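You operate a simulated robot arm through the tools that you are given. There is no shell and no other tool.

The job below is to be done with a simulated robot arm. You get a single attempt, and the scene is never put back.

## Task
Change the dirty basket in the green pot and close the pot up.
Fine: unclamp while the green vent is still open; dirty basket in the brown tray, a basket from the white mat goes in; lid on and clamped, green drain and vent shut. Set down upright: filter basket.

It is judged by the outcome, as a careful person would: the job done as asked, and still so three seconds after it is handed in. It fails if anything else is knocked over, pushed out of place, dropped, spilled or broken. Lids that push on must go on centred and level and be pressed home; caps that screw on are set level and turned clockwise until they are tight.

## Robot
A 7-joint arm with a fingered hand, fixed in place. Base frame: the origin is on the floor under the middle of its stand, x ahead of it, y to its left, z up. Readings come in cm, degrees, newtons and seconds.
It reaches about 108.5 cm from its shoulder. Its first joint turns from -166.0 to 166.0 degrees. Payload 3.7 kg.
The TCP is the grasp point between the finger pads, 2.5 cm short of the fingertips. In the tool frame z runs along the fingers and y along their closing line. The gripper opens to 8.8 cm; its body begins 2.9 cm behind the TCP. The gripper is a hand of 5 fingers: y runs from the thumb to the fingers, the wrist lies at [-1.3, -10.6, -17.4] in the tool frame.
Orientation is told as [roll, pitch, yaw] about the base's x, y, z axes, in that order, counted from this pose: with the fingers straight down and the wrist toward the robot, the tool's x, y and z point along [0, 1, 0], [1, 0, 0] and [0, 0, -1] of the base frame.

## Interface
- The arm moves only by the tool drive_tool. Its argument "steps" is a list of rows, each an object (a shift or turn left out is 0) with "travel": the shift along the tool's x, y, z in cm, a list of three; "rotation": the turn, a rotation vector about the tool's x, y, z in degrees, a list of three. In form: [{"travel": [dx, dy, dz], "rotation": [ax, ay, az]}, ...]. A call has 1 to 20 rows; each row is the pose to reach, as a shift and turn from the pose commanded when the call began, along the tool's axes at that moment. A row lasts 0.2 s, in which the tool goes at most 5 cm and 8.6 degrees; a call with a longer step from one row to the next is refused whole. Where a pose cannot be reached the arm comes as near as it can. A force on the tool above 40 N (or 10 N above the force at the start of the call, whichever is more), or a blocked arm, ends the call early, and 0.2 s more pass. In this call time passes only in rows, and 0.2 s behind the last. The reply holds the time, the measured pose of the TCP, the force on the tool along the base axes, the opening and the grip force, in the units named above and with some noise, with the torque about the TCP (base axes, N m) and any sound that the robot's microphone picked up, and new pictures: "show" is both (left out), scene, wrist or none.
- Cameras (640 x 400 px; columns grow to the right, rows downward): "scene" is fixed at [39.68, -48.63, 147.32]; the picture's right is [1.00, -0.08, 0.00], its down [-0.02, -0.32, -0.95] and it looks along [0.07, 0.94, -0.32] (base axes); focal length 326 px, centre (320, 200). "wrist" rides on the gripper at [5.9, -7.9, -10.5] in the tool frame; the picture's right is [-0.73, 0.32, -0.61], its down [-0.62, -0.68, 0.38] and it looks along [-0.29, 0.66, 0.70] (tool axes); focal length 234 px, centre (320, 200). There is no depth. A picture from a camera that has moved, and an enlarged one, comes with that camera's place and axes in the base frame and with its lens. The place of the scene camera against the robot may be out by one fixed shift of up to 2.5 cm in any direction.
- set_fingers(index, middle, ring, little, thumb_bend, thumb_turn): sets how far each is bent, from 0 (flat) to 1 (curled in); at 0.3 the hand is open as for a grip, at 0.7 the pads meet at the TCP. One left out holds its place. A second passes; each finger stops where it meets its share of the squeeze, and holds until it gets a number again. It is the only way to open and close the hand. It gives what a move gives, with no picture; readings hold the bend of each and the force on index, middle, ring, little, thumb and palm. thumb_turn goes from beside the hand (0) to across from the fingers (1), as for a grip.
- close_up(camera, box): a new picture of the part [left, top, right, bottom] of that camera's present view, enlarged. It takes no simulated time.
- sign_off(): hands the job in; it is judged then, once.

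Nothing tells you positions but the pictures and the camera data. Unless the task says otherwise, let go and move clear before handing in.

The tools are called after ">>>" as a command line: name --argument value ..., lists and objects as JSON in quotes. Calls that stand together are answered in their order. drive_tool: Moves the arm, as the interface text tells. Its arguments: {"type":"object","properties":{"steps":{"type":"array","items":{"type":"object","properties":{"travel":{"type":"array","items":{"type":"number"}},"rotation":{"type":"array","items":{"type":"number"}}}}},"show":{"type":"string","enum":["both","scene","wrist","none"]}},"required":["steps"]} The other tools are called the same way: set_fingers (index, middle, ring, little, thumb_bend, thumb_turn) moves the fingers one by one; close_up (camera, box) takes an enlarged picture of a part of a camera's view; sign_off () hands the job in.

At the start:

```text
clock: 0.0
position: [43.68, 27.31, 131.74]
tcp_rot: [0.1, -0.1, 0.0]
force: [-0.4, 0.7, 0.2]
ft_torque: [-0.04, -0.05, 0.02]
width: 8.79
grip_force: 0.0
shape: jaw
bend: [0.3, 0.3, 0.3, 0.3, 0.3, 0.98]
finger forces: [0.0, 0.0, 0.1, 0.0, 0.0, 0.0]
```

scene: 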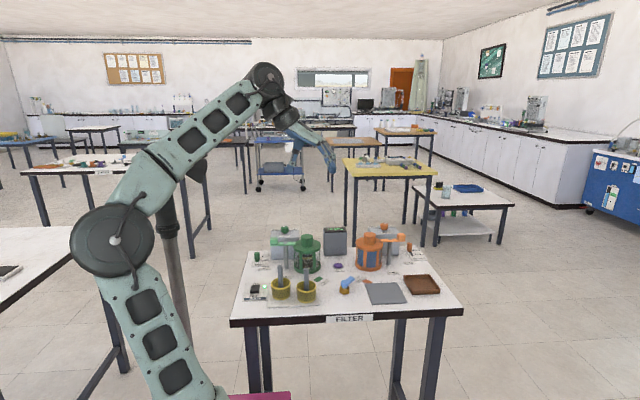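
wrist: 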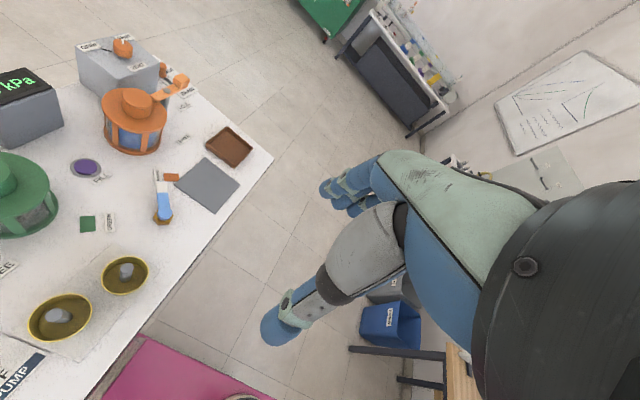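

I see a table labelled FILTER with a green pot, an orange pot, two baskets on a white mat, a grey pad, a brown tray and some controls. I'll take close-ups to identify every part before moving.

>>> close_up --camera "scene" --box '[230, 215, 350, 290]'

>>> close_up --camera "scene" --box '[330, 215, 450, 290]'

>>> close_up --camera "scene" --box '[230, 260, 350, 335]'

>>> close_up --camera "wrist" --box '[0, 20, 280, 195]'

>>> close_up --camera "wrist" --box '[0, 150, 280, 325]'

```text
5.33 times, centred on (290, 252) of scene
camera zoom: at [39.68, -48.63, 147.32], right [1.0, -0.08, 0.0], down [-0.02, -0.32, -0.95], along [0.07, 0.94, -0.32], focal length 1738 px, centre (480, -80)
```

zoom: 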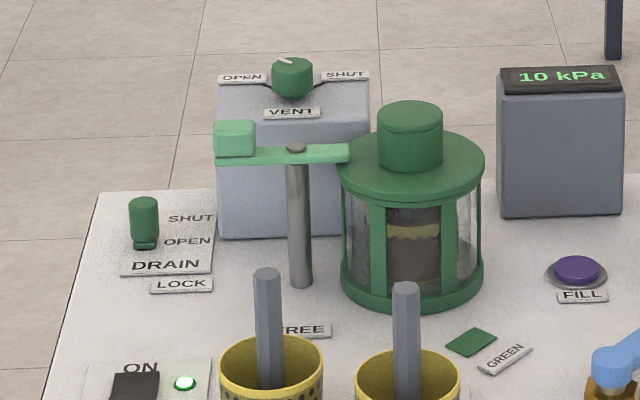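

```text
5.33 times, centred on (390, 252) of scene
camera zoom: at [39.68, -48.63, 147.32], right [1.0, -0.08, 0.0], down [-0.02, -0.32, -0.95], along [0.07, 0.94, -0.32], focal length 1738 px, centre (-53, -80)
```

zoom: 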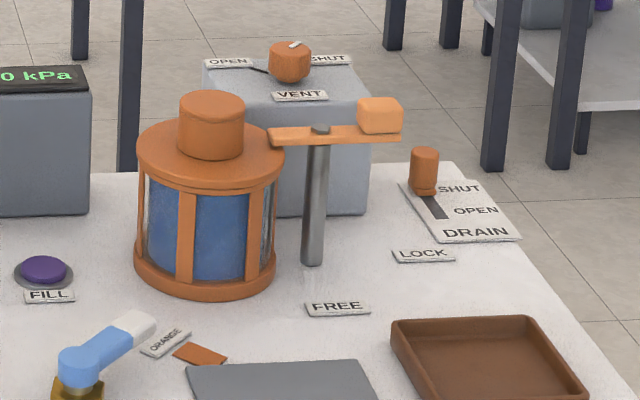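

```text
5.33 times, centred on (290, 298) of scene
camera zoom: at [39.68, -48.63, 147.32], right [1.0, -0.08, 0.0], down [-0.02, -0.32, -0.95], along [0.07, 0.94, -0.32], focal length 1738 px, centre (480, -320)
```

zoom: 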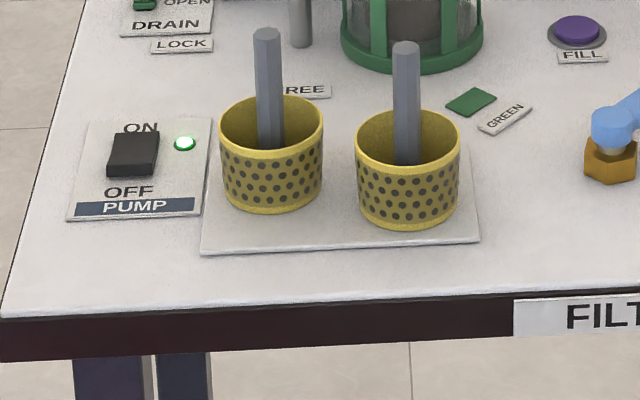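

```text
2.29 times, centred on (140, 108) of wrist
camera zoom: at [35.67, 33.1, 142.35], right [0.32, -0.73, 0.61], down [-0.68, -0.62, -0.38], along [0.66, -0.29, -0.7], focal length 535 px, centre (731, 411)
```

zoom: 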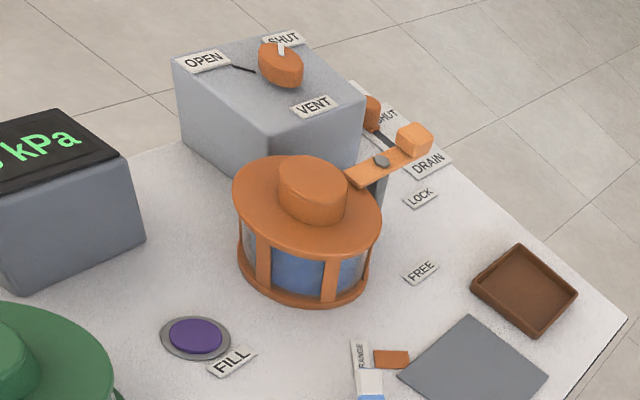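

```text
2.29 times, centred on (140, 238) of wrist
camera zoom: at [35.67, 33.1, 142.35], right [0.32, -0.73, 0.61], down [-0.68, -0.62, -0.38], along [0.66, -0.29, -0.7], focal length 535 px, centre (731, 114)
```

zoom: 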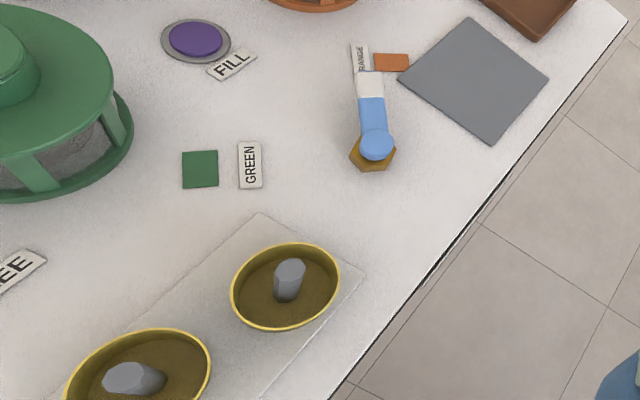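

The green pot sits near [43, 55] on a table top at about z 86. Its clamp post is to the left, the vent box is behind it, the drain slider is at far left, and the baskets are in front. I'll bring the wrist camera in from the near side for a closer look.

>>> drive_tool --steps '[{"travel": [1.33, -0.74, 1.6], "rotation": [0, 0, -8.18]}, {"travel": [2.65, -1.47, 3.2], "rotation": [0, 0, -16.36]}, {"travel": [3.98, -2.2, 4.8], "rotation": [0, 0, -24.54]}, {"travel": [5.3, -2.94, 6.4], "rotation": [0, 0, -32.72]}, {"travel": [6.6, -3.7, 8.0], "rotation": [0, 0, -40.9]}, {"travel": [8, -4.4, 9.6], "rotation": [0, 0, -49.1]}, {"travel": [9.3, -5.2, 11.2], "rotation": [0, 0, -57.3]}, {"travel": [10.6, -5.9, 12.8], "rotation": [0, 0, -65.4]}, {"travel": [12, -6.6, 14.4], "rotation": [0, 0, -73.6]}, {"travel": [13.3, -7.4, 16], "rotation": [0, 0, -81.8]}, {"travel": [14.6, -8.1, 17.6], "rotation": [0, 0, -90]}]'

```text
clock: 2.4
position: [35.62, 41.81, 114.28]
tcp_rot: [0.0, -0.1, 90.1]
force: [0.5, 0.2, 0.5]
ft_torque: [0.03, 0.01, -0.01]
width: 8.77
grip_force: 0.0
shape: jaw
bend: [0.3, 0.3, 0.3, 0.3, 0.3, 0.98]
finger forces: [0.0, 0.0, 0.0, 0.0, 0.0, 0.0]
camera wrist: at [29.53, 33.93, 124.76], right [0.73, 0.32, 0.61], down [0.63, -0.68, -0.38], along [0.29, 0.66, -0.7], focal length 234 px, centre (320, 200)
```

scene: 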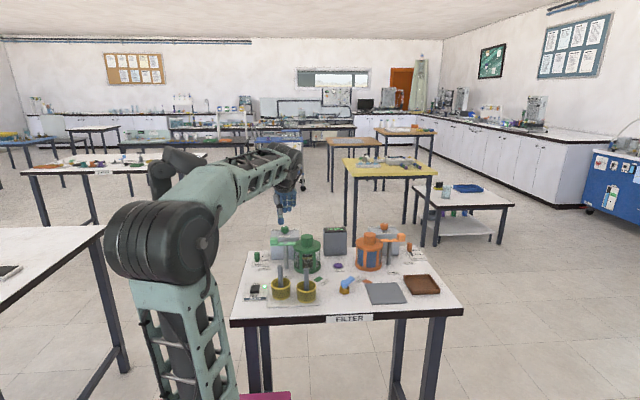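
wrist: 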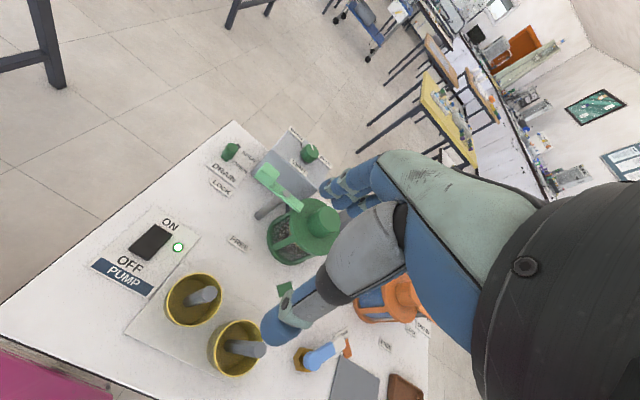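

Now the wrist view shows the green pot from the near-left. I'll zoom in on the vent, the drain, the clamp and the rest.

>>> close_up --camera "wrist" --box '[200, 120, 360, 220]'

>>> close_up --camera "wrist" --box '[200, 180, 360, 280]'

>>> close_up --camera "wrist" --box '[80, 200, 300, 390]'

>>> close_up --camera "scene" --box '[260, 220, 324, 260]'

```text
4.00 times, centred on (280, 170) of wrist
camera zoom: at [29.53, 33.93, 124.76], right [0.73, 0.32, 0.61], down [0.63, -0.68, -0.38], along [0.29, 0.66, -0.7], focal length 937 px, centre (480, 320)
```

zoom: 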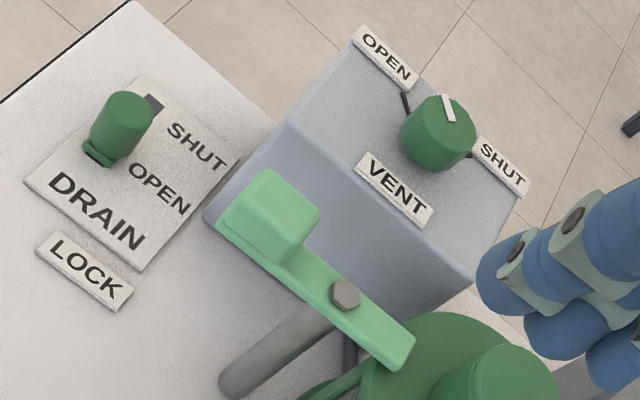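

```text
4.00 times, centred on (280, 230) of wrist
camera zoom: at [29.53, 33.93, 124.76], right [0.73, 0.32, 0.61], down [0.63, -0.68, -0.38], along [0.29, 0.66, -0.7], focal length 937 px, centre (480, 80)
```

zoom: 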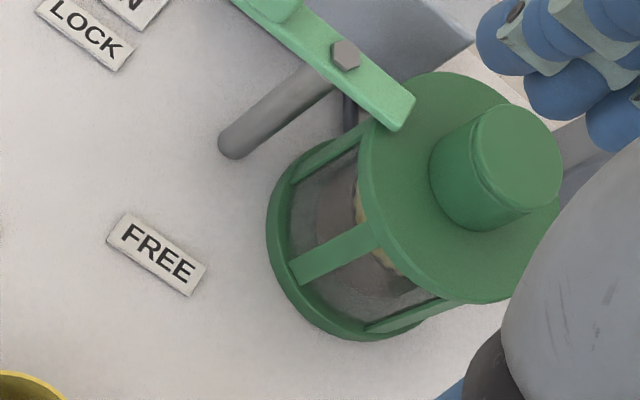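

```text
2.11 times, centred on (190, 295) of wrist
camera zoom: at [29.53, 33.93, 124.76], right [0.73, 0.32, 0.61], down [0.63, -0.68, -0.38], along [0.29, 0.66, -0.7], focal length 493 px, centre (594, 0)
```

zoom: 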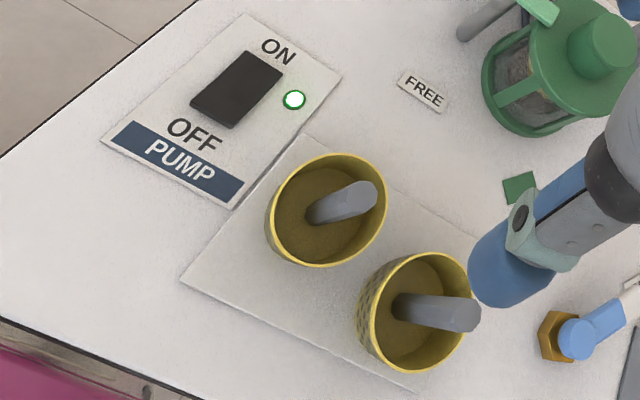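

```text
10.00 times, centred on (292, 240) of scene
camera zoom: at [39.68, -48.63, 147.32], right [1.0, -0.08, 0.0], down [-0.02, -0.32, -0.95], along [0.07, 0.94, -0.32], focal length 3258 px, centre (600, -200)
```

zoom: 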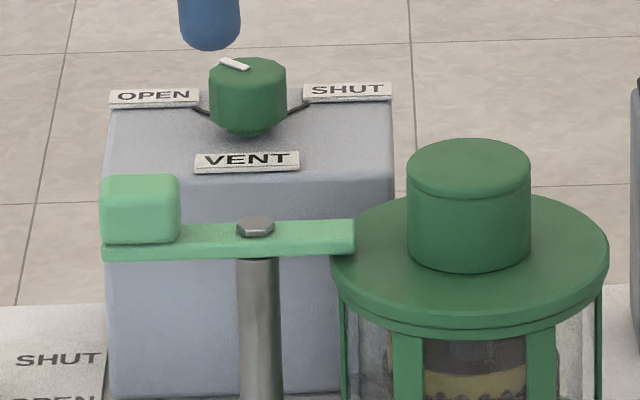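

Green vent points to OPEN, the green drain peg is at OPEN, and the clamp handle is over LOCK with FREE towards the front. Next I'll shift the camera to get a second viewpoint for depth, and to see the pad and tray.

>>> drive_tool --steps '[{"travel": [-3.5, -1.5, -1]}, {"travel": [-7, -3, -2]}, {"travel": [-10.5, -4.5, -3]}, {"travel": [-14, -6, -4]}]' --show "wrist"

>>> close_up --camera "wrist" --box '[120, 80, 360, 230]'

>>> close_up --camera "wrist" --box '[100, 220, 360, 382]'

```text
clock: 3.4
position: [49.59, 35.78, 118.17]
tcp_rot: [0.0, 0.0, 90.0]
force: [0.1, 0.8, 0.2]
ft_torque: [0.0, -0.02, 0.0]
width: 8.77
grip_force: 0.3
shape: jaw
bend: [0.3, 0.3, 0.3, 0.3, 0.3, 0.98]
finger forces: [0.0, 0.1, 0.0, 0.0, 0.0, 0.1]
camera wrist: at [43.6, 27.9, 128.78], right [0.73, 0.32, 0.61], down [0.62, -0.68, -0.38], along [0.29, 0.66, -0.7], focal length 234 px, centre (320, 200)
```

wrist: 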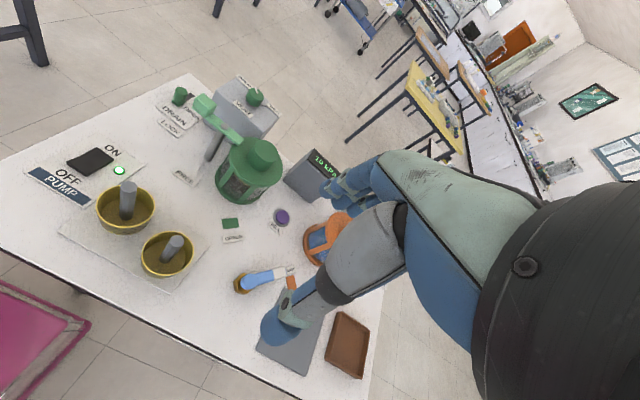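

```text
2.67 times, centred on (240, 155) of wrist
camera zoom: at [43.6, 27.9, 128.78], right [0.73, 0.32, 0.61], down [0.62, -0.68, -0.38], along [0.29, 0.66, -0.7], focal length 624 px, centre (533, 320)
```

zoom: 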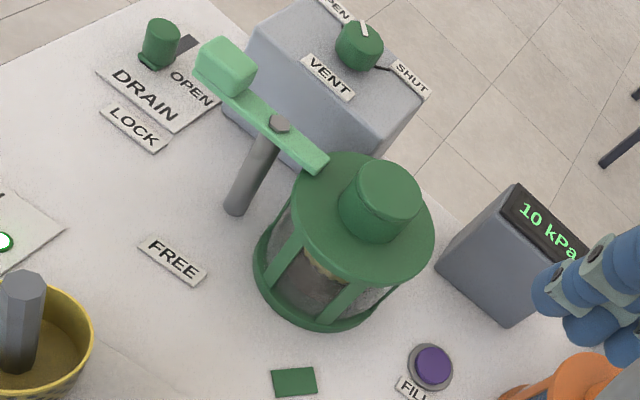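

```text
2.46 times, centred on (230, 301) of wrist
camera zoom: at [43.6, 27.9, 128.78], right [0.73, 0.32, 0.61], down [0.62, -0.68, -0.38], along [0.29, 0.66, -0.7], focal length 576 px, centre (542, -49)
```

zoom: 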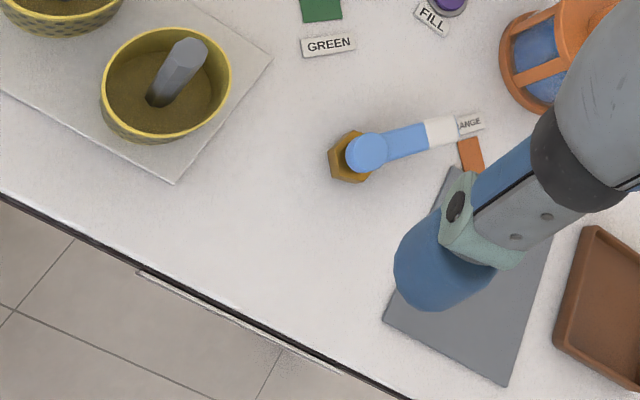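

I now have stereo estimates. The table top is at z≈86, the pot centre near [43.5, 56.7] with its knob top at z≈98.5, and the clamp post near [35.8, 57.1] with its handle block near [31.6, 57.1, 97]. The clean basket stems are near [34.4, 39.7] and [42.4, 37.4], with tops at z≈96.7. I'll look at the hand's shape and the far right of the table.

>>> close_up --camera "scene" --box '[240, 130, 352, 200]'

>>> close_up --camera "scene" --box '[350, 260, 462, 330]'

>>> close_up --camera "wrist" --box '[250, 130, 450, 350]'

```text
5.71 times, centred on (296, 165) of scene
camera zoom: at [39.68, -48.63, 147.32], right [1.0, -0.08, 0.0], down [-0.02, -0.32, -0.95], along [0.07, 0.94, -0.32], focal length 1862 px, centre (457, 400)
```

zoom: 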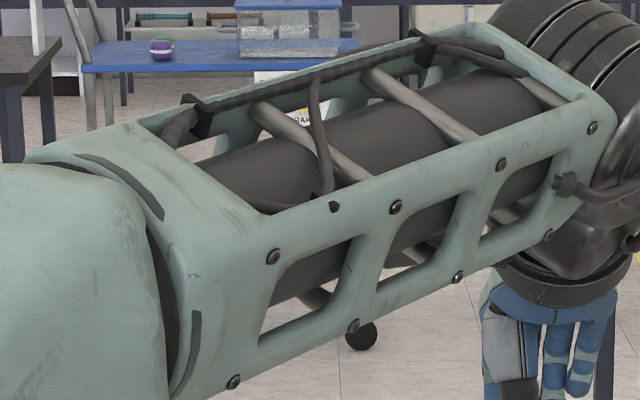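

```text
5.71 times, centred on (406, 295) of scene
camera zoom: at [39.68, -48.63, 147.32], right [1.0, -0.08, 0.0], down [-0.02, -0.32, -0.95], along [0.07, 0.94, -0.32], focal length 1862 px, centre (-171, -343)
```

zoom: 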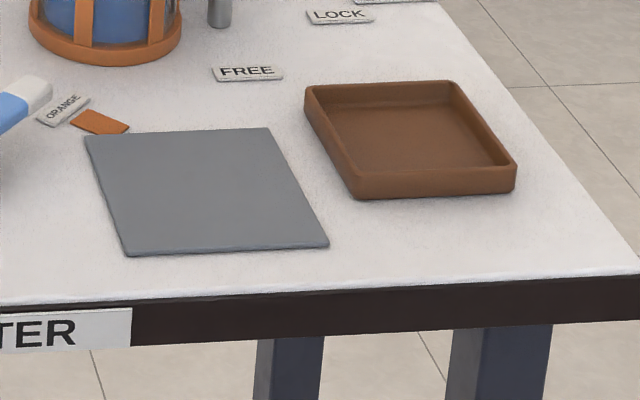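

```text
1.82 times, centred on (350, 240) of wrist
camera zoom: at [43.6, 27.9, 128.78], right [0.73, 0.32, 0.61], down [0.62, -0.68, -0.38], along [0.29, 0.66, -0.7], focal length 426 px, centre (266, 127)
```

zoom: 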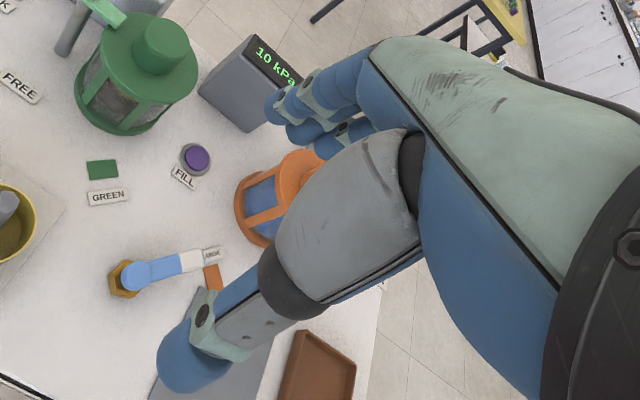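

The tray and the grey pad are on the right. A single extended index finger would make a handy pusher for the clamp and drain, so I'll test that hand shape here in free space.

>>> set_fingers --index 0.3 --middle 1 --ring 1 --little 1

>>> drive_tool --steps '[{"travel": [0, 0, 0]}]' --show "both"

>>> close_up --camera "wrist" --box '[250, 130, 450, 350]'

>>> close_up --camera "scene" --box '[300, 170, 364, 210]'

```text
clock: 4.4
position: [49.62, 35.76, 118.24]
tcp_rot: [0.1, 0.1, 90.0]
force: [0.1, 0.5, 0.0]
ft_torque: [0.03, 0.01, 0.0]
width: 8.47
grip_force: 0.0
shape: fingers
bend: [0.3, 1.0, 1.0, 1.0, 0.3, 0.98]
finger forces: [0.1, 0.1, 0.1, 0.1, 0.0, 0.0]
```

```text
clock: 4.8
position: [49.53, 35.71, 118.31]
tcp_rot: [0.0, 0.0, 90.0]
force: [-0.3, 0.1, -0.1]
ft_torque: [-0.04, 0.03, -0.01]
width: 8.45
grip_force: 0.1
shape: fingers
bend: [0.3, 1.0, 1.0, 1.0, 0.3, 0.98]
finger forces: [0.0, 0.0, 0.0, 0.0, 0.1, 0.0]
camera wrist: at [43.59, 27.92, 128.76], right [0.73, 0.32, 0.61], down [0.62, -0.68, -0.38], along [0.29, 0.66, -0.7], focal length 234 px, centre (320, 200)
```

scene: 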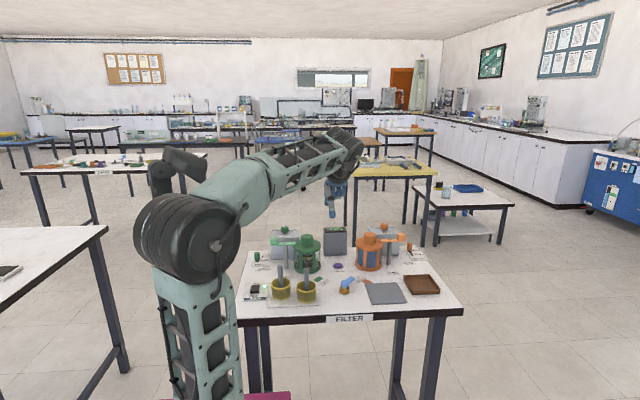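
wrist: 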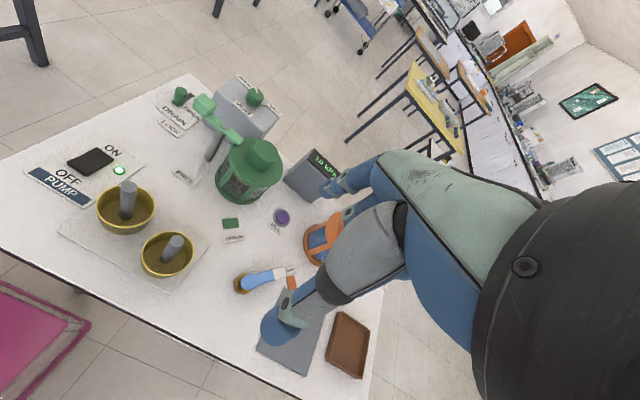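

```text
1.82 times, centred on (350, 240) of wrist
camera zoom: at [43.59, 27.92, 128.76], right [0.73, 0.32, 0.61], down [0.62, -0.68, -0.38], along [0.29, 0.66, -0.7], focal length 426 px, centre (266, 127)
```

zoom: 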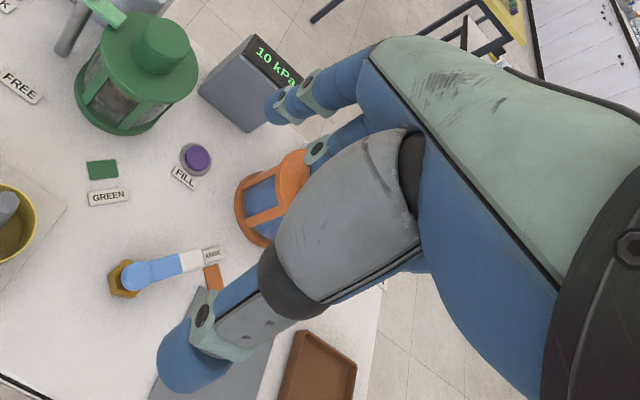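

```text
10.00 times, centred on (332, 190) of scene
camera zoom: at [39.68, -48.63, 147.32], right [1.0, -0.08, 0.0], down [-0.02, -0.32, -0.95], along [0.07, 0.94, -0.32], focal length 3258 px, centre (200, 300)
```

zoom: 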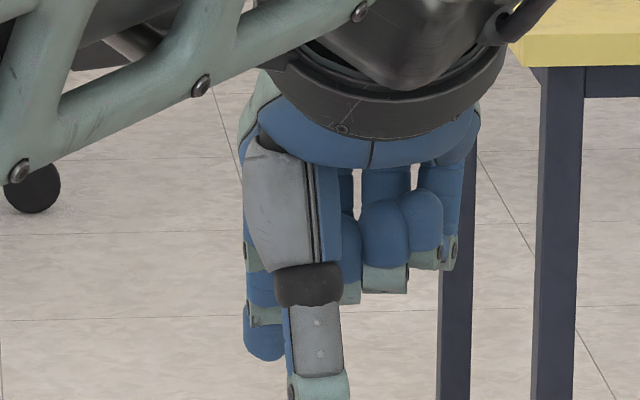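

With the other fingers curled, the index alone makes a usable probe. I'll reopen the hand to 0.3 and measure where the whole finger row sits, since the open row can sweep the clamp handle without crossing the lid.

>>> set_fingers --index 0.3 --middle 0.3 --ring 0.3 --little 0.3

>>> close_up --camera "scene" --box '[300, 180, 364, 220]'

>>> close_up --camera "wrist" --box '[240, 130, 440, 350]'

```text
clock: 5.8
position: [49.48, 35.76, 118.3]
tcp_rot: [0.0, 0.1, 90.0]
force: [-0.5, -0.2, -0.7]
ft_torque: [-0.03, 0.01, -0.01]
width: 8.46
grip_force: 0.1
shape: fingers
bend: [0.3, 0.3, 0.3, 0.3, 0.3, 0.98]
finger forces: [0.0, 0.1, 0.0, 0.1, 0.0, 0.0]
```

```text
10.00 times, centred on (332, 200) of scene
camera zoom: at [39.68, -48.63, 147.32], right [1.0, -0.08, 0.0], down [-0.02, -0.32, -0.95], along [0.07, 0.94, -0.32], focal length 3258 px, centre (200, 200)
```

zoom: 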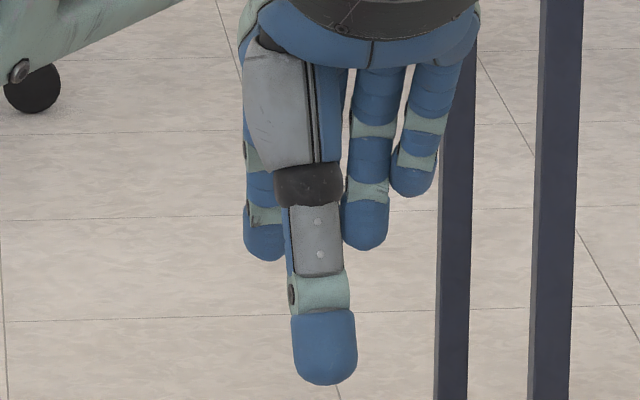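

```text
1.82 times, centred on (340, 240) of wrist
camera zoom: at [43.59, 27.92, 128.76], right [0.73, 0.32, 0.61], down [0.62, -0.68, -0.38], along [0.29, 0.66, -0.7], focal length 426 px, centre (284, 127)
```

zoom: 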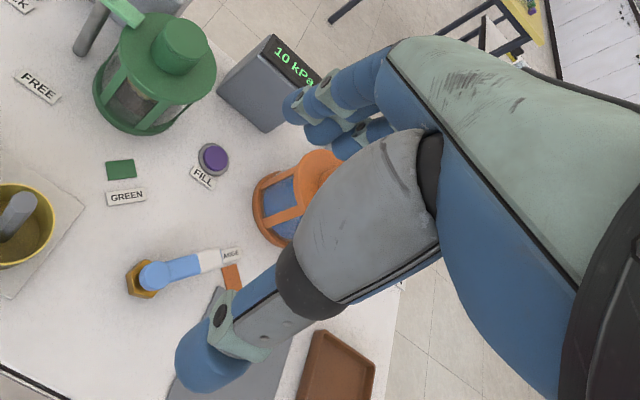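

The finger row runs from index to little at offsets of about −0.8 to +3.5 cm in base x from the TCP at yaw 90, and the tips hang about 2.5 cm below it. I'll bring the open hand above the clamp handle, with the fingers on its far side.

>>> drive_tool --steps '[{"travel": [2.6, 2.5, 0]}, {"travel": [5.2, 5.0, 1]}, {"travel": [7.7, 7.4, 2.5]}, {"travel": [10.3, 9.9, 4]}, {"travel": [12.9, 12.4, 6]}, {"travel": [15.4, 14.9, 8]}, {"travel": [18, 17.4, 10]}, {"travel": [20.5, 19.8, 12]}]' --show "both"

>>> close_up --camera "scene" --box '[244, 200, 340, 260]'

>>> close_up --camera "wrist" --box '[160, 100, 400, 330]'

```text
clock: 7.6
position: [29.06, 55.66, 106.3]
tcp_rot: [0.0, 0.0, 90.1]
force: [-0.4, 0.8, 0.2]
ft_torque: [0.01, 0.01, 0.02]
width: 8.45
grip_force: 0.1
shape: fingers
bend: [0.3, 0.3, 0.3, 0.3, 0.3, 0.98]
finger forces: [0.1, 0.0, 0.0, 0.0, 0.0, 0.0]
camera wrist: at [23.07, 47.82, 116.82], right [0.73, 0.32, 0.61], down [0.62, -0.68, -0.38], along [0.29, 0.66, -0.7], focal length 234 px, centre (320, 200)
```

scene: 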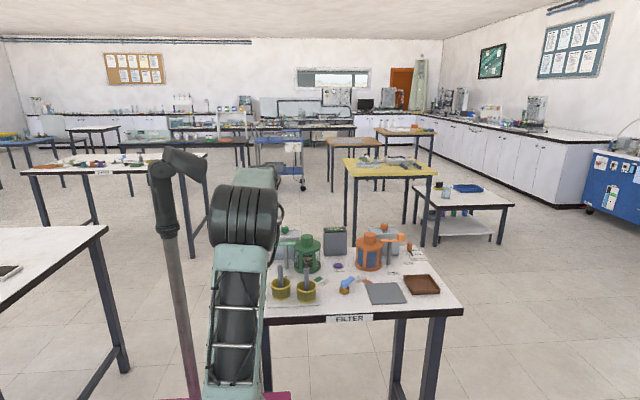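
wrist: 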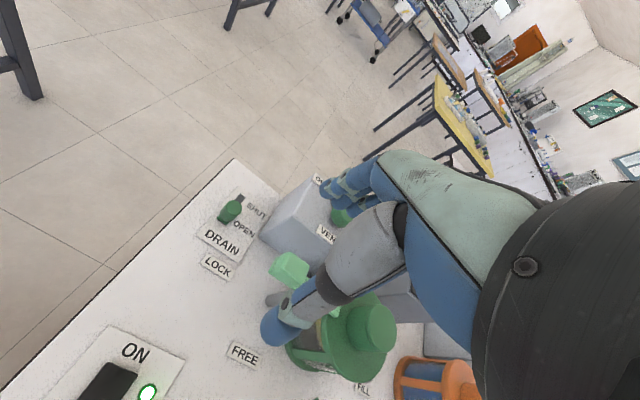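

```text
6.67 times, centred on (292, 230) of scene
camera zoom: at [39.68, -48.63, 147.32], right [1.0, -0.08, 0.0], down [-0.02, -0.32, -0.95], along [0.07, 0.94, -0.32], focal length 2172 px, centre (507, 0)
```

zoom: 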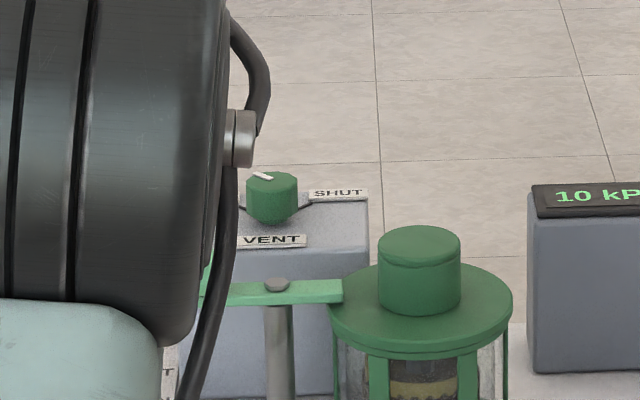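

```text
1.74 times, centred on (280, 215) of wrist
camera zoom: at [23.07, 47.82, 116.82], right [0.73, 0.32, 0.61], down [0.62, -0.68, -0.38], along [0.29, 0.66, -0.7], focal length 407 px, centre (390, 174)
```

zoom: 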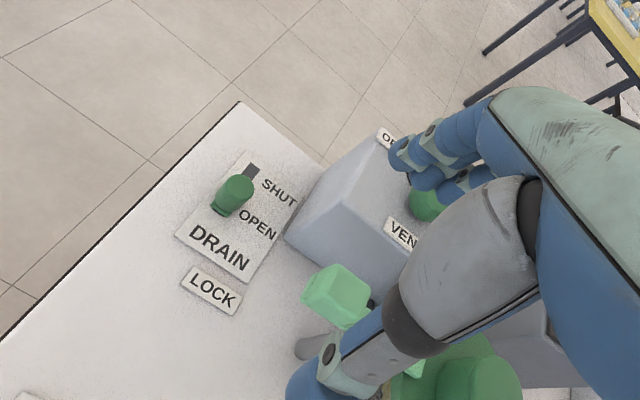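

The block fix agrees at about [31.4, 57.2, 97.5], and the fingers are clear on its far side. I'll descend so that the finger tips straddle the handle height.

>>> drive_tool --steps '[{"travel": [0.3, 0, 2.5]}, {"travel": [0.6, 0, 5]}, {"travel": [0.6, 0, 7.5]}, {"travel": [0.6, 0, 9]}, {"travel": [0.6, 0, 9.7]}]' --show "wrist"

>>> close_up --camera "wrist" --box '[200, 150, 400, 340]'

>>> close_up --camera "scene" --box '[244, 200, 340, 260]'

```text
clock: 8.8
position: [28.41, 55.43, 96.49]
tcp_rot: [0.0, 0.0, 90.0]
force: [0.1, 0.8, 0.5]
ft_torque: [0.02, -0.02, 0.0]
width: 8.47
grip_force: 0.0
shape: fingers
bend: [0.3, 0.3, 0.3, 0.3, 0.3, 0.98]
finger forces: [0.0, 0.0, 0.0, 0.0, 0.0, 0.0]
camera wrist: at [22.49, 47.69, 107.03], right [0.73, 0.32, 0.61], down [0.62, -0.68, -0.38], along [0.29, 0.66, -0.7], focal length 234 px, centre (320, 200)
```

wrist: 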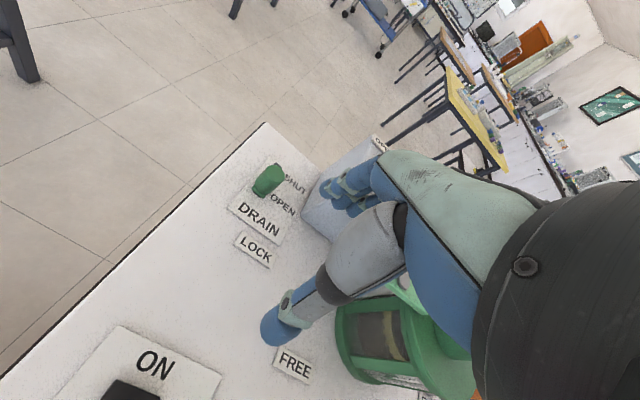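

```text
2.11 times, centred on (300, 245) of wrist
camera zoom: at [22.49, 47.69, 107.03], right [0.73, 0.32, 0.61], down [0.62, -0.68, -0.38], along [0.29, 0.66, -0.7], focal length 493 px, centre (362, 105)
```

zoom: 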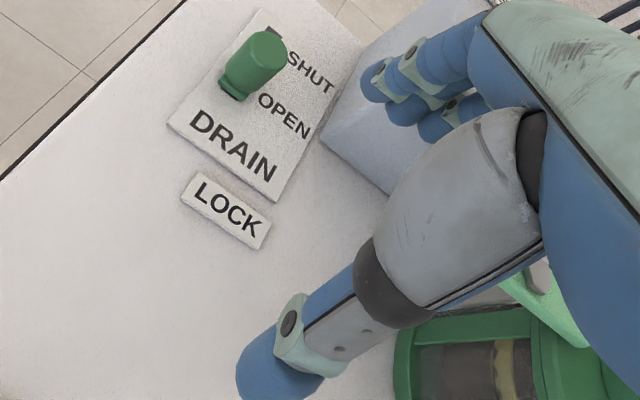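

```text
6.67 times, centred on (292, 230) of scene
camera zoom: at [39.68, -48.63, 147.32], right [1.0, -0.08, 0.0], down [-0.02, -0.32, -0.95], along [0.07, 0.94, -0.32], focal length 2172 px, centre (507, 0)
```

zoom: 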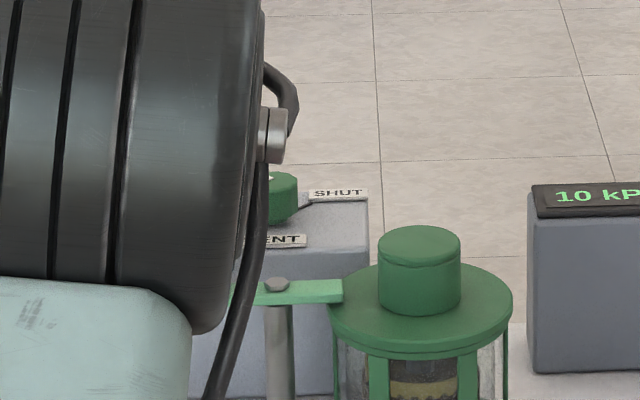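

The clamp bar has not moved and there is no contact. Now I'll sweep the fingers towards the front along an arc about the post, to swing the handle from LOCK towards FREE.

>>> drive_tool --steps '[{"travel": [0.2, -0.8, 0]}, {"travel": [0.31, -1.5, 0]}, {"travel": [0.46, -2.1, 0]}, {"travel": [0.61, -2.7, 0]}, {"travel": [0.6, -3.3, 0]}, {"travel": [0.6, -3.9, 0]}]' --show "scene"

>>> close_up --camera "scene" --box '[244, 200, 340, 260]'

>>> close_up --camera "wrist" --box '[200, 150, 440, 400]'

```text
clock: 10.2
position: [27.9, 51.83, 96.64]
tcp_rot: [0.0, 0.0, 90.0]
force: [0.3, 1.0, 0.6]
ft_torque: [0.02, -0.06, 0.03]
width: 8.46
grip_force: 0.8
shape: fingers
bend: [0.3, 0.3, 0.3, 0.29, 0.3, 0.98]
finger forces: [0.1, 0.0, 0.1, 1.1, 0.1, 0.0]
```

scene: 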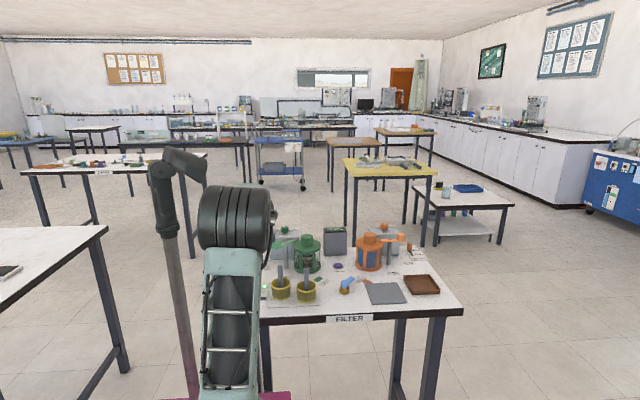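

```text
6.67 times, centred on (292, 230) of scene
camera zoom: at [39.68, -48.63, 147.32], right [1.0, -0.08, 0.0], down [-0.02, -0.32, -0.95], along [0.07, 0.94, -0.32], focal length 2172 px, centre (507, 0)
```

zoom: 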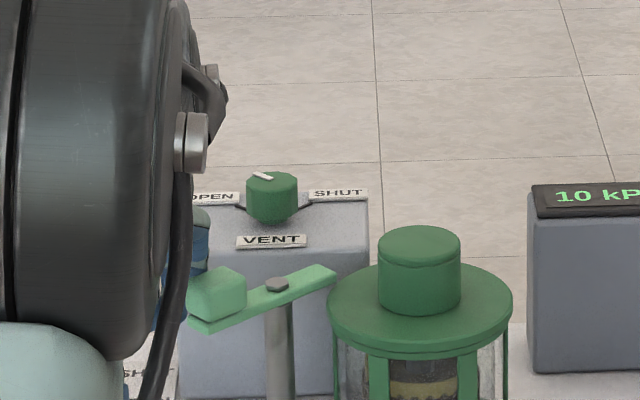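

```text
1.60 times, centred on (320, 275) of wrist
camera zoom: at [21.89, 43.84, 107.04], right [0.73, 0.32, 0.61], down [0.62, -0.68, -0.38], along [0.29, 0.66, -0.7], focal length 375 px, centre (320, 80)
```

zoom: 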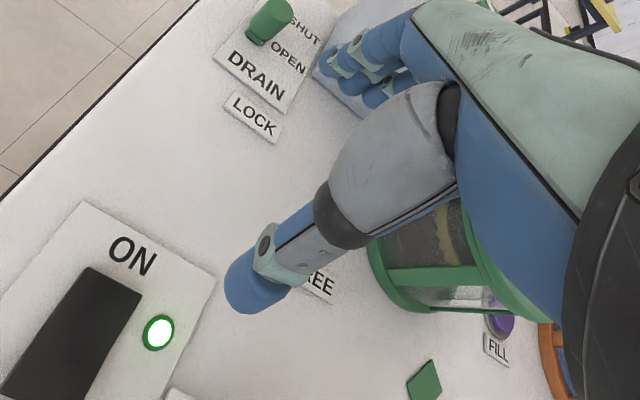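

The clamp handle is turning freely at about 1 N. I'll continue the arc to FREE.

>>> drive_tool --steps '[{"travel": [-0.16, -0.55, 0]}, {"travel": [-0.32, -1.1, 0]}, {"travel": [-0.6, -1.6, 0]}, {"travel": [-0.92, -2.12, 0]}, {"travel": [-1.34, -2.55, 0]}, {"travel": [-1.76, -2.95, 0]}, {"travel": [-2.27, -3.25, 0]}, {"travel": [-2.79, -3.53, 0]}, {"travel": [-3.2, -3.6, 0]}]' --show "none"

>>> close_up --camera "scene" --box '[244, 200, 340, 260]'

```text
clock: 12.2
position: [30.87, 48.15, 96.63]
tcp_rot: [0.0, 0.0, 90.2]
force: [-9.5, 2.5, -0.4]
ft_torque: [0.01, -0.17, 0.47]
width: 8.47
grip_force: 5.2
shape: fingers
bend: [0.3, 0.3, 0.3, 0.3, 0.3, 0.98]
finger forces: [0.1, 0.1, 0.1, 9.7, 0.0, 0.1]
```

```text
6.67 times, centred on (292, 230) of scene
camera zoom: at [39.68, -48.63, 147.32], right [1.0, -0.08, 0.0], down [-0.02, -0.32, -0.95], along [0.07, 0.94, -0.32], focal length 2172 px, centre (507, 0)
```

zoom: 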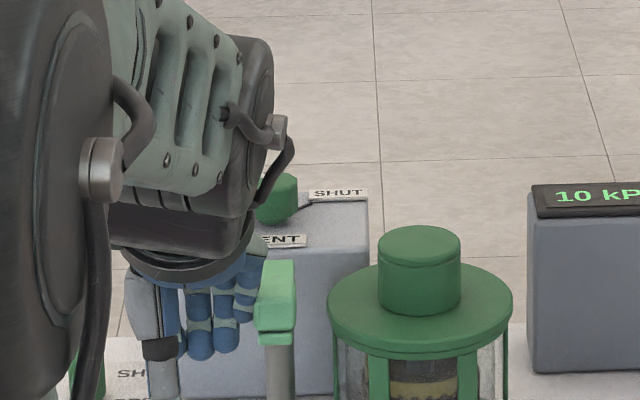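

The handle is against its FREE stop and the clamp bar is clear of the lid. I'll back off, rise, and take an almost overhead view of the lid to refine the knob centre.

>>> drive_tool --steps '[{"travel": [1.5, 0, 0]}, {"travel": [1.5, 0, -4]}, {"travel": [1.5, 0, -8.5]}, {"travel": [0, 0, -13]}, {"travel": [-4, 1, -14]}, {"travel": [-8.5, 2.5, -14]}, {"travel": [-13, 4, -14]}, {"travel": [-17, 5, -14]}, {"travel": [-20, 6, -14]}]' --show "wrist"

>>> close_up --camera "wrist" --box '[100, 120, 320, 260]'

>>> close_up --camera "scene" --box '[244, 210, 356, 280]'

```text
clock: 14.2
position: [51.12, 53.93, 110.43]
tcp_rot: [0.0, 0.0, 90.1]
force: [-0.6, 0.1, 0.0]
ft_torque: [-0.03, -0.02, -0.01]
width: 8.44
grip_force: 0.1
shape: fingers
bend: [0.3, 0.3, 0.3, 0.3, 0.3, 0.98]
finger forces: [0.0, 0.0, 0.0, 0.0, 0.0, 0.0]
camera wrist: at [45.12, 46.15, 121.02], right [0.73, 0.32, 0.61], down [0.62, -0.68, -0.38], along [0.29, 0.66, -0.7], focal length 234 px, centre (320, 200)
```

wrist: 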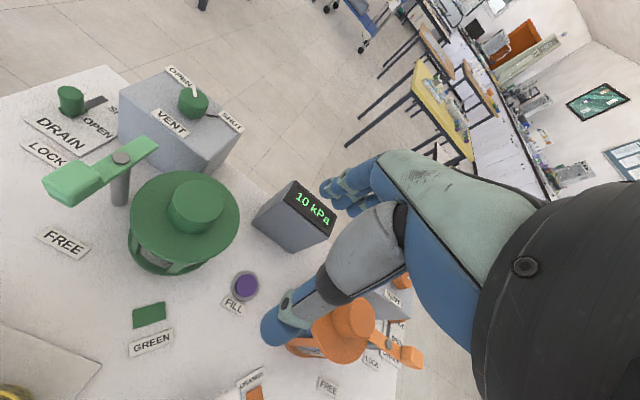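

```text
2.86 times, centred on (210, 190) of wrist
camera zoom: at [45.12, 46.15, 121.02], right [0.73, 0.32, 0.61], down [0.62, -0.68, -0.38], along [0.29, 0.66, -0.7], focal length 669 px, centre (634, 229)
```

zoom: 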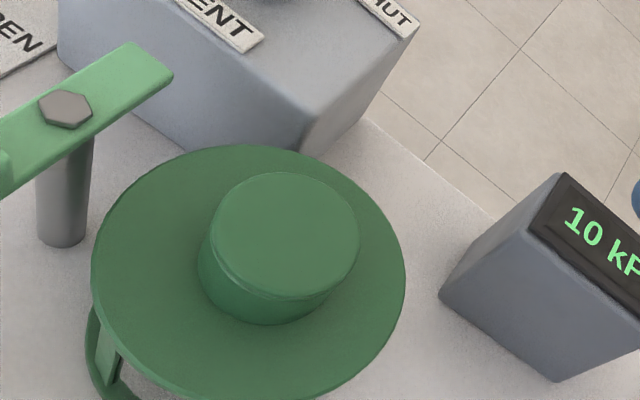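

```text
5.71 times, centred on (300, 245) of scene
camera zoom: at [39.68, -48.63, 147.32], right [1.0, -0.08, 0.0], down [-0.02, -0.32, -0.95], along [0.07, 0.94, -0.32], focal length 1862 px, centre (434, -57)
```

zoom: 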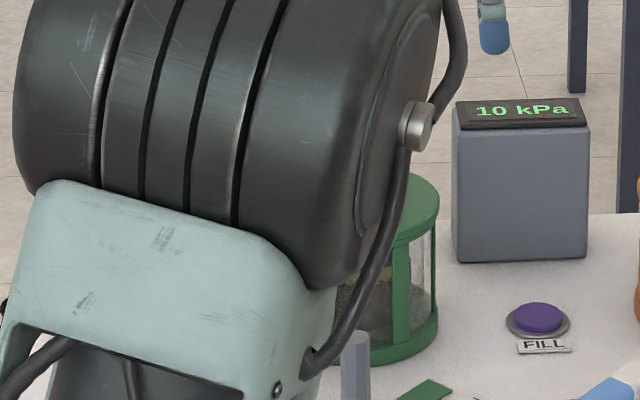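

The clamp is fully at FREE. The refined pot centre is about [43.45, 57.0], the lid top is at z≈95, and the knob has a radius of about 2.2 with its top at z≈98.2. I'll move over the knob with the hand open and lower onto it.

>>> drive_tool --steps '[{"travel": [2.5, 1, 0]}, {"travel": [5, 2, 0]}, {"travel": [7.65, 3.1, 1]}, {"travel": [7.65, 3.1, 4]}, {"travel": [7.65, 3.1, 7]}, {"travel": [7.65, 3.1, 9.5]}]' --show "wrist"

>>> close_up --camera "wrist" --box '[240, 150, 440, 350]'

>>> close_up --camera "scene" --box '[260, 200, 356, 260]'

```text
clock: 15.6
position: [43.41, 57.29, 101.05]
tcp_rot: [0.0, -0.1, 90.1]
force: [-0.3, -0.2, -0.3]
ft_torque: [-0.06, 0.0, 0.03]
width: 8.48
grip_force: 0.0
shape: fingers
bend: [0.3, 0.3, 0.3, 0.3, 0.3, 0.98]
finger forces: [0.0, 0.0, 0.0, 0.1, 0.0, 0.0]
camera wrist: at [37.43, 49.34, 111.51], right [0.73, 0.32, 0.61], down [0.62, -0.68, -0.38], along [0.29, 0.66, -0.7], focal length 234 px, centre (320, 200)
```

wrist: 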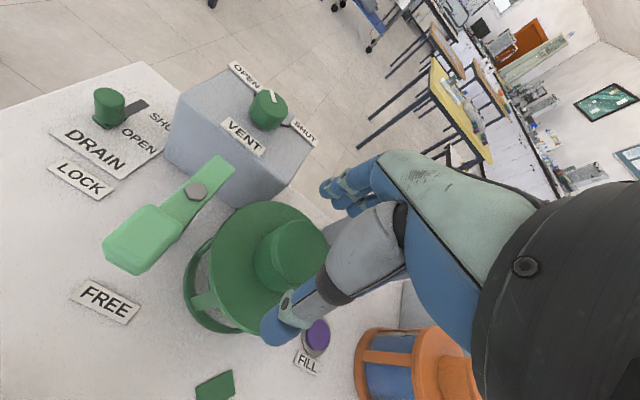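

```text
2.00 times, centred on (340, 250) of wrist
camera zoom: at [37.43, 49.34, 111.51], right [0.73, 0.32, 0.61], down [0.62, -0.68, -0.38], along [0.29, 0.66, -0.7], focal length 468 px, centre (280, 100)
```

zoom: 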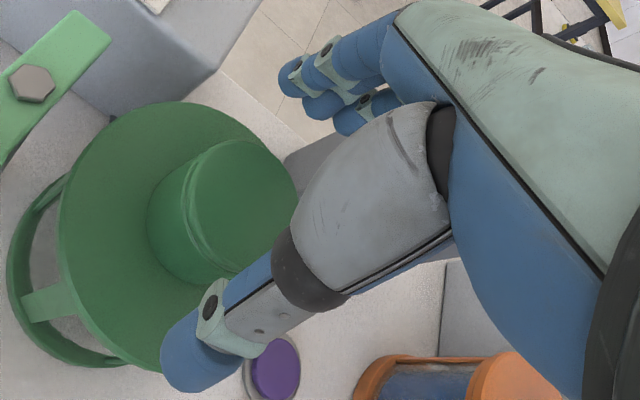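

```text
6.67 times, centred on (308, 230) of scene
camera zoom: at [39.68, -48.63, 147.32], right [1.0, -0.08, 0.0], down [-0.02, -0.32, -0.95], along [0.07, 0.94, -0.32], focal length 2172 px, centre (400, 0)
```

zoom: 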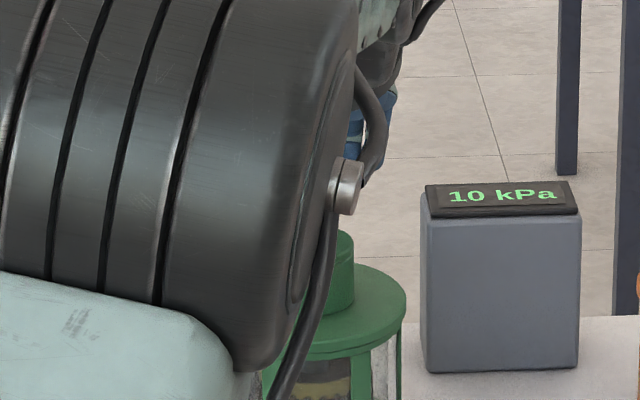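

Thumb and fingers straddle the knob. I'll lower the last few centimetres, watching the force.

>>> drive_tool --steps '[{"travel": [0, -0.2, 1]}, {"travel": [0, -0.25, 2]}, {"travel": [0, -0.25, 2.6]}]' --show "wrist"

>>> close_up --camera "wrist" --box '[200, 150, 400, 350]'

```text
clock: 16.4
position: [43.36, 56.83, 98.36]
tcp_rot: [0.1, 0.0, 89.9]
force: [0.8, 0.3, -0.5]
ft_torque: [-0.02, -0.01, -0.01]
width: 8.47
grip_force: 0.1
shape: fingers
bend: [0.3, 0.3, 0.3, 0.3, 0.3, 0.98]
finger forces: [0.0, 0.0, 0.0, 0.0, 0.1, 0.0]
camera wrist: at [37.45, 49.06, 108.87], right [0.73, 0.32, 0.61], down [0.62, -0.68, -0.38], along [0.29, 0.66, -0.7], focal length 234 px, centre (320, 200)
```

wrist: 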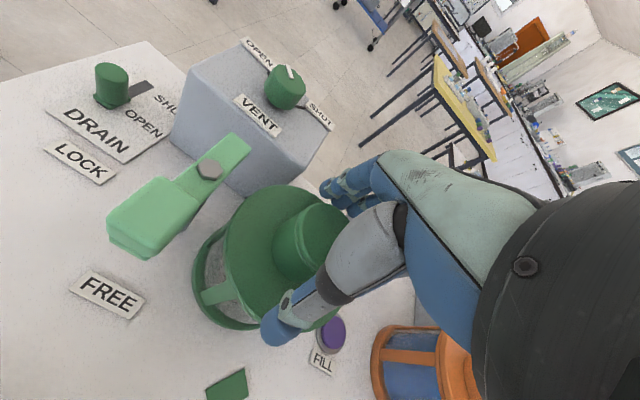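

```text
2.00 times, centred on (300, 250) of wrist
camera zoom: at [37.45, 49.06, 108.87], right [0.73, 0.32, 0.61], down [0.62, -0.68, -0.38], along [0.29, 0.66, -0.7], focal length 468 px, centre (360, 100)
```

zoom: 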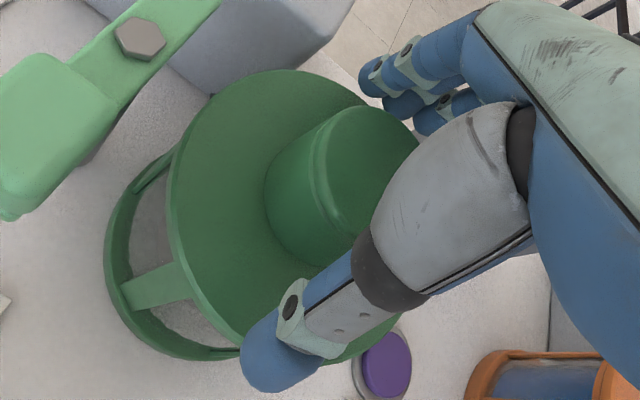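

Positions look right. I'll close the thumb, index and middle on the knob.

>>> set_fingers --index 0.7 --middle 0.7 --thumb_bend 0.7

>>> close_up --camera "wrist" --box '[200, 150, 400, 350]'

```text
clock: 17.4
position: [43.42, 56.92, 98.49]
tcp_rot: [0.0, 0.0, 90.0]
force: [-0.9, 1.1, 1.5]
ft_torque: [0.16, 0.01, 0.01]
width: 3.98
grip_force: 13.3
shape: fingers
bend: [0.52, 0.56, 0.3, 0.3, 0.52, 0.96]
finger forces: [7.1, 6.5, 0.1, 0.1, 12.4, 0.0]
```

```text
2.00 times, centred on (300, 250) of wrist
camera zoom: at [37.45, 49.07, 108.91], right [0.73, 0.32, 0.61], down [0.62, -0.68, -0.38], along [0.29, 0.66, -0.7], focal length 468 px, centre (360, 100)
```

zoom: 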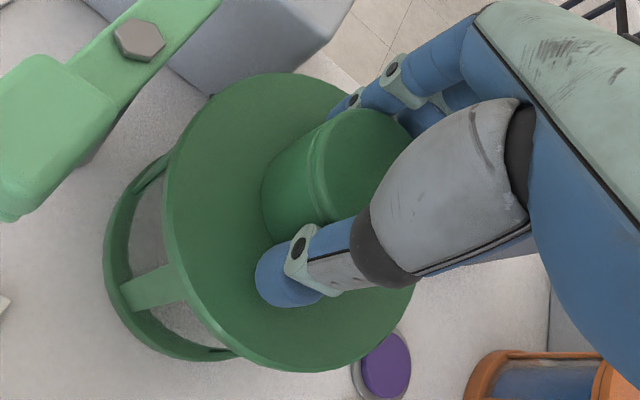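

The knob is gripped at 13 N. I'll lift gently by 1.5 cm and check.

>>> drive_tool --steps '[{"travel": [0, 0, -0.4]}, {"travel": [0, 0, -0.8]}, {"travel": [0, 0, -1.2]}, {"travel": [0, 0, -1.6]}]' --show "wrist"

>>> close_up --camera "wrist" --box '[180, 150, 380, 350]'

```text
clock: 18.4
position: [43.4, 56.98, 100.03]
tcp_rot: [0.0, 0.1, 90.0]
force: [0.3, -0.2, 0.3]
ft_torque: [0.02, -0.01, -0.01]
width: 3.95
grip_force: 12.4
shape: fingers
bend: [0.52, 0.57, 0.3, 0.3, 0.52, 0.96]
finger forces: [6.5, 5.9, 0.1, 0.1, 12.1, 0.0]
camera wrist: at [37.44, 49.06, 110.51], right [0.73, 0.32, 0.61], down [0.62, -0.68, -0.38], along [0.29, 0.66, -0.7], focal length 234 px, centre (320, 200)
```

wrist: 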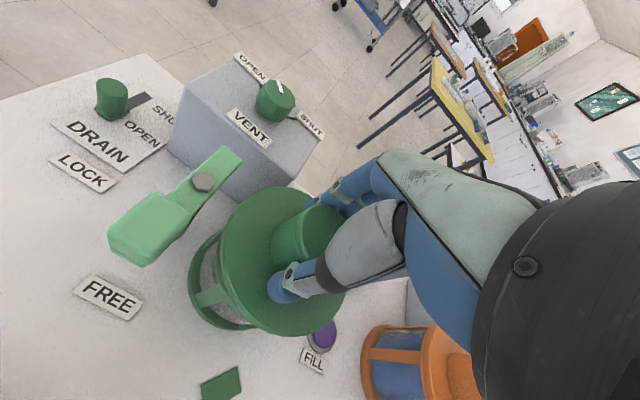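

```text
2.00 times, centred on (280, 250) of wrist
camera zoom: at [37.44, 49.06, 110.51], right [0.73, 0.32, 0.61], down [0.62, -0.68, -0.38], along [0.29, 0.66, -0.7], focal length 468 px, centre (400, 100)
```

zoom: 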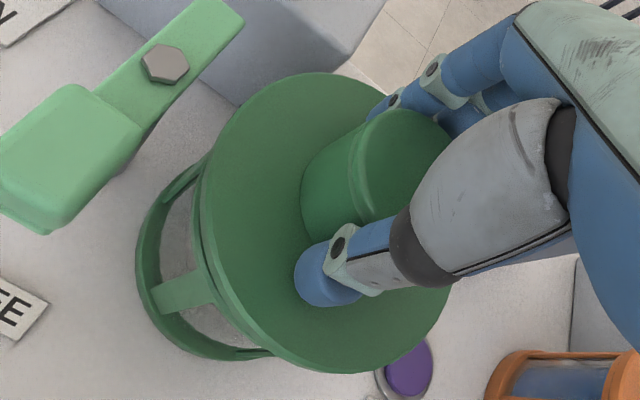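

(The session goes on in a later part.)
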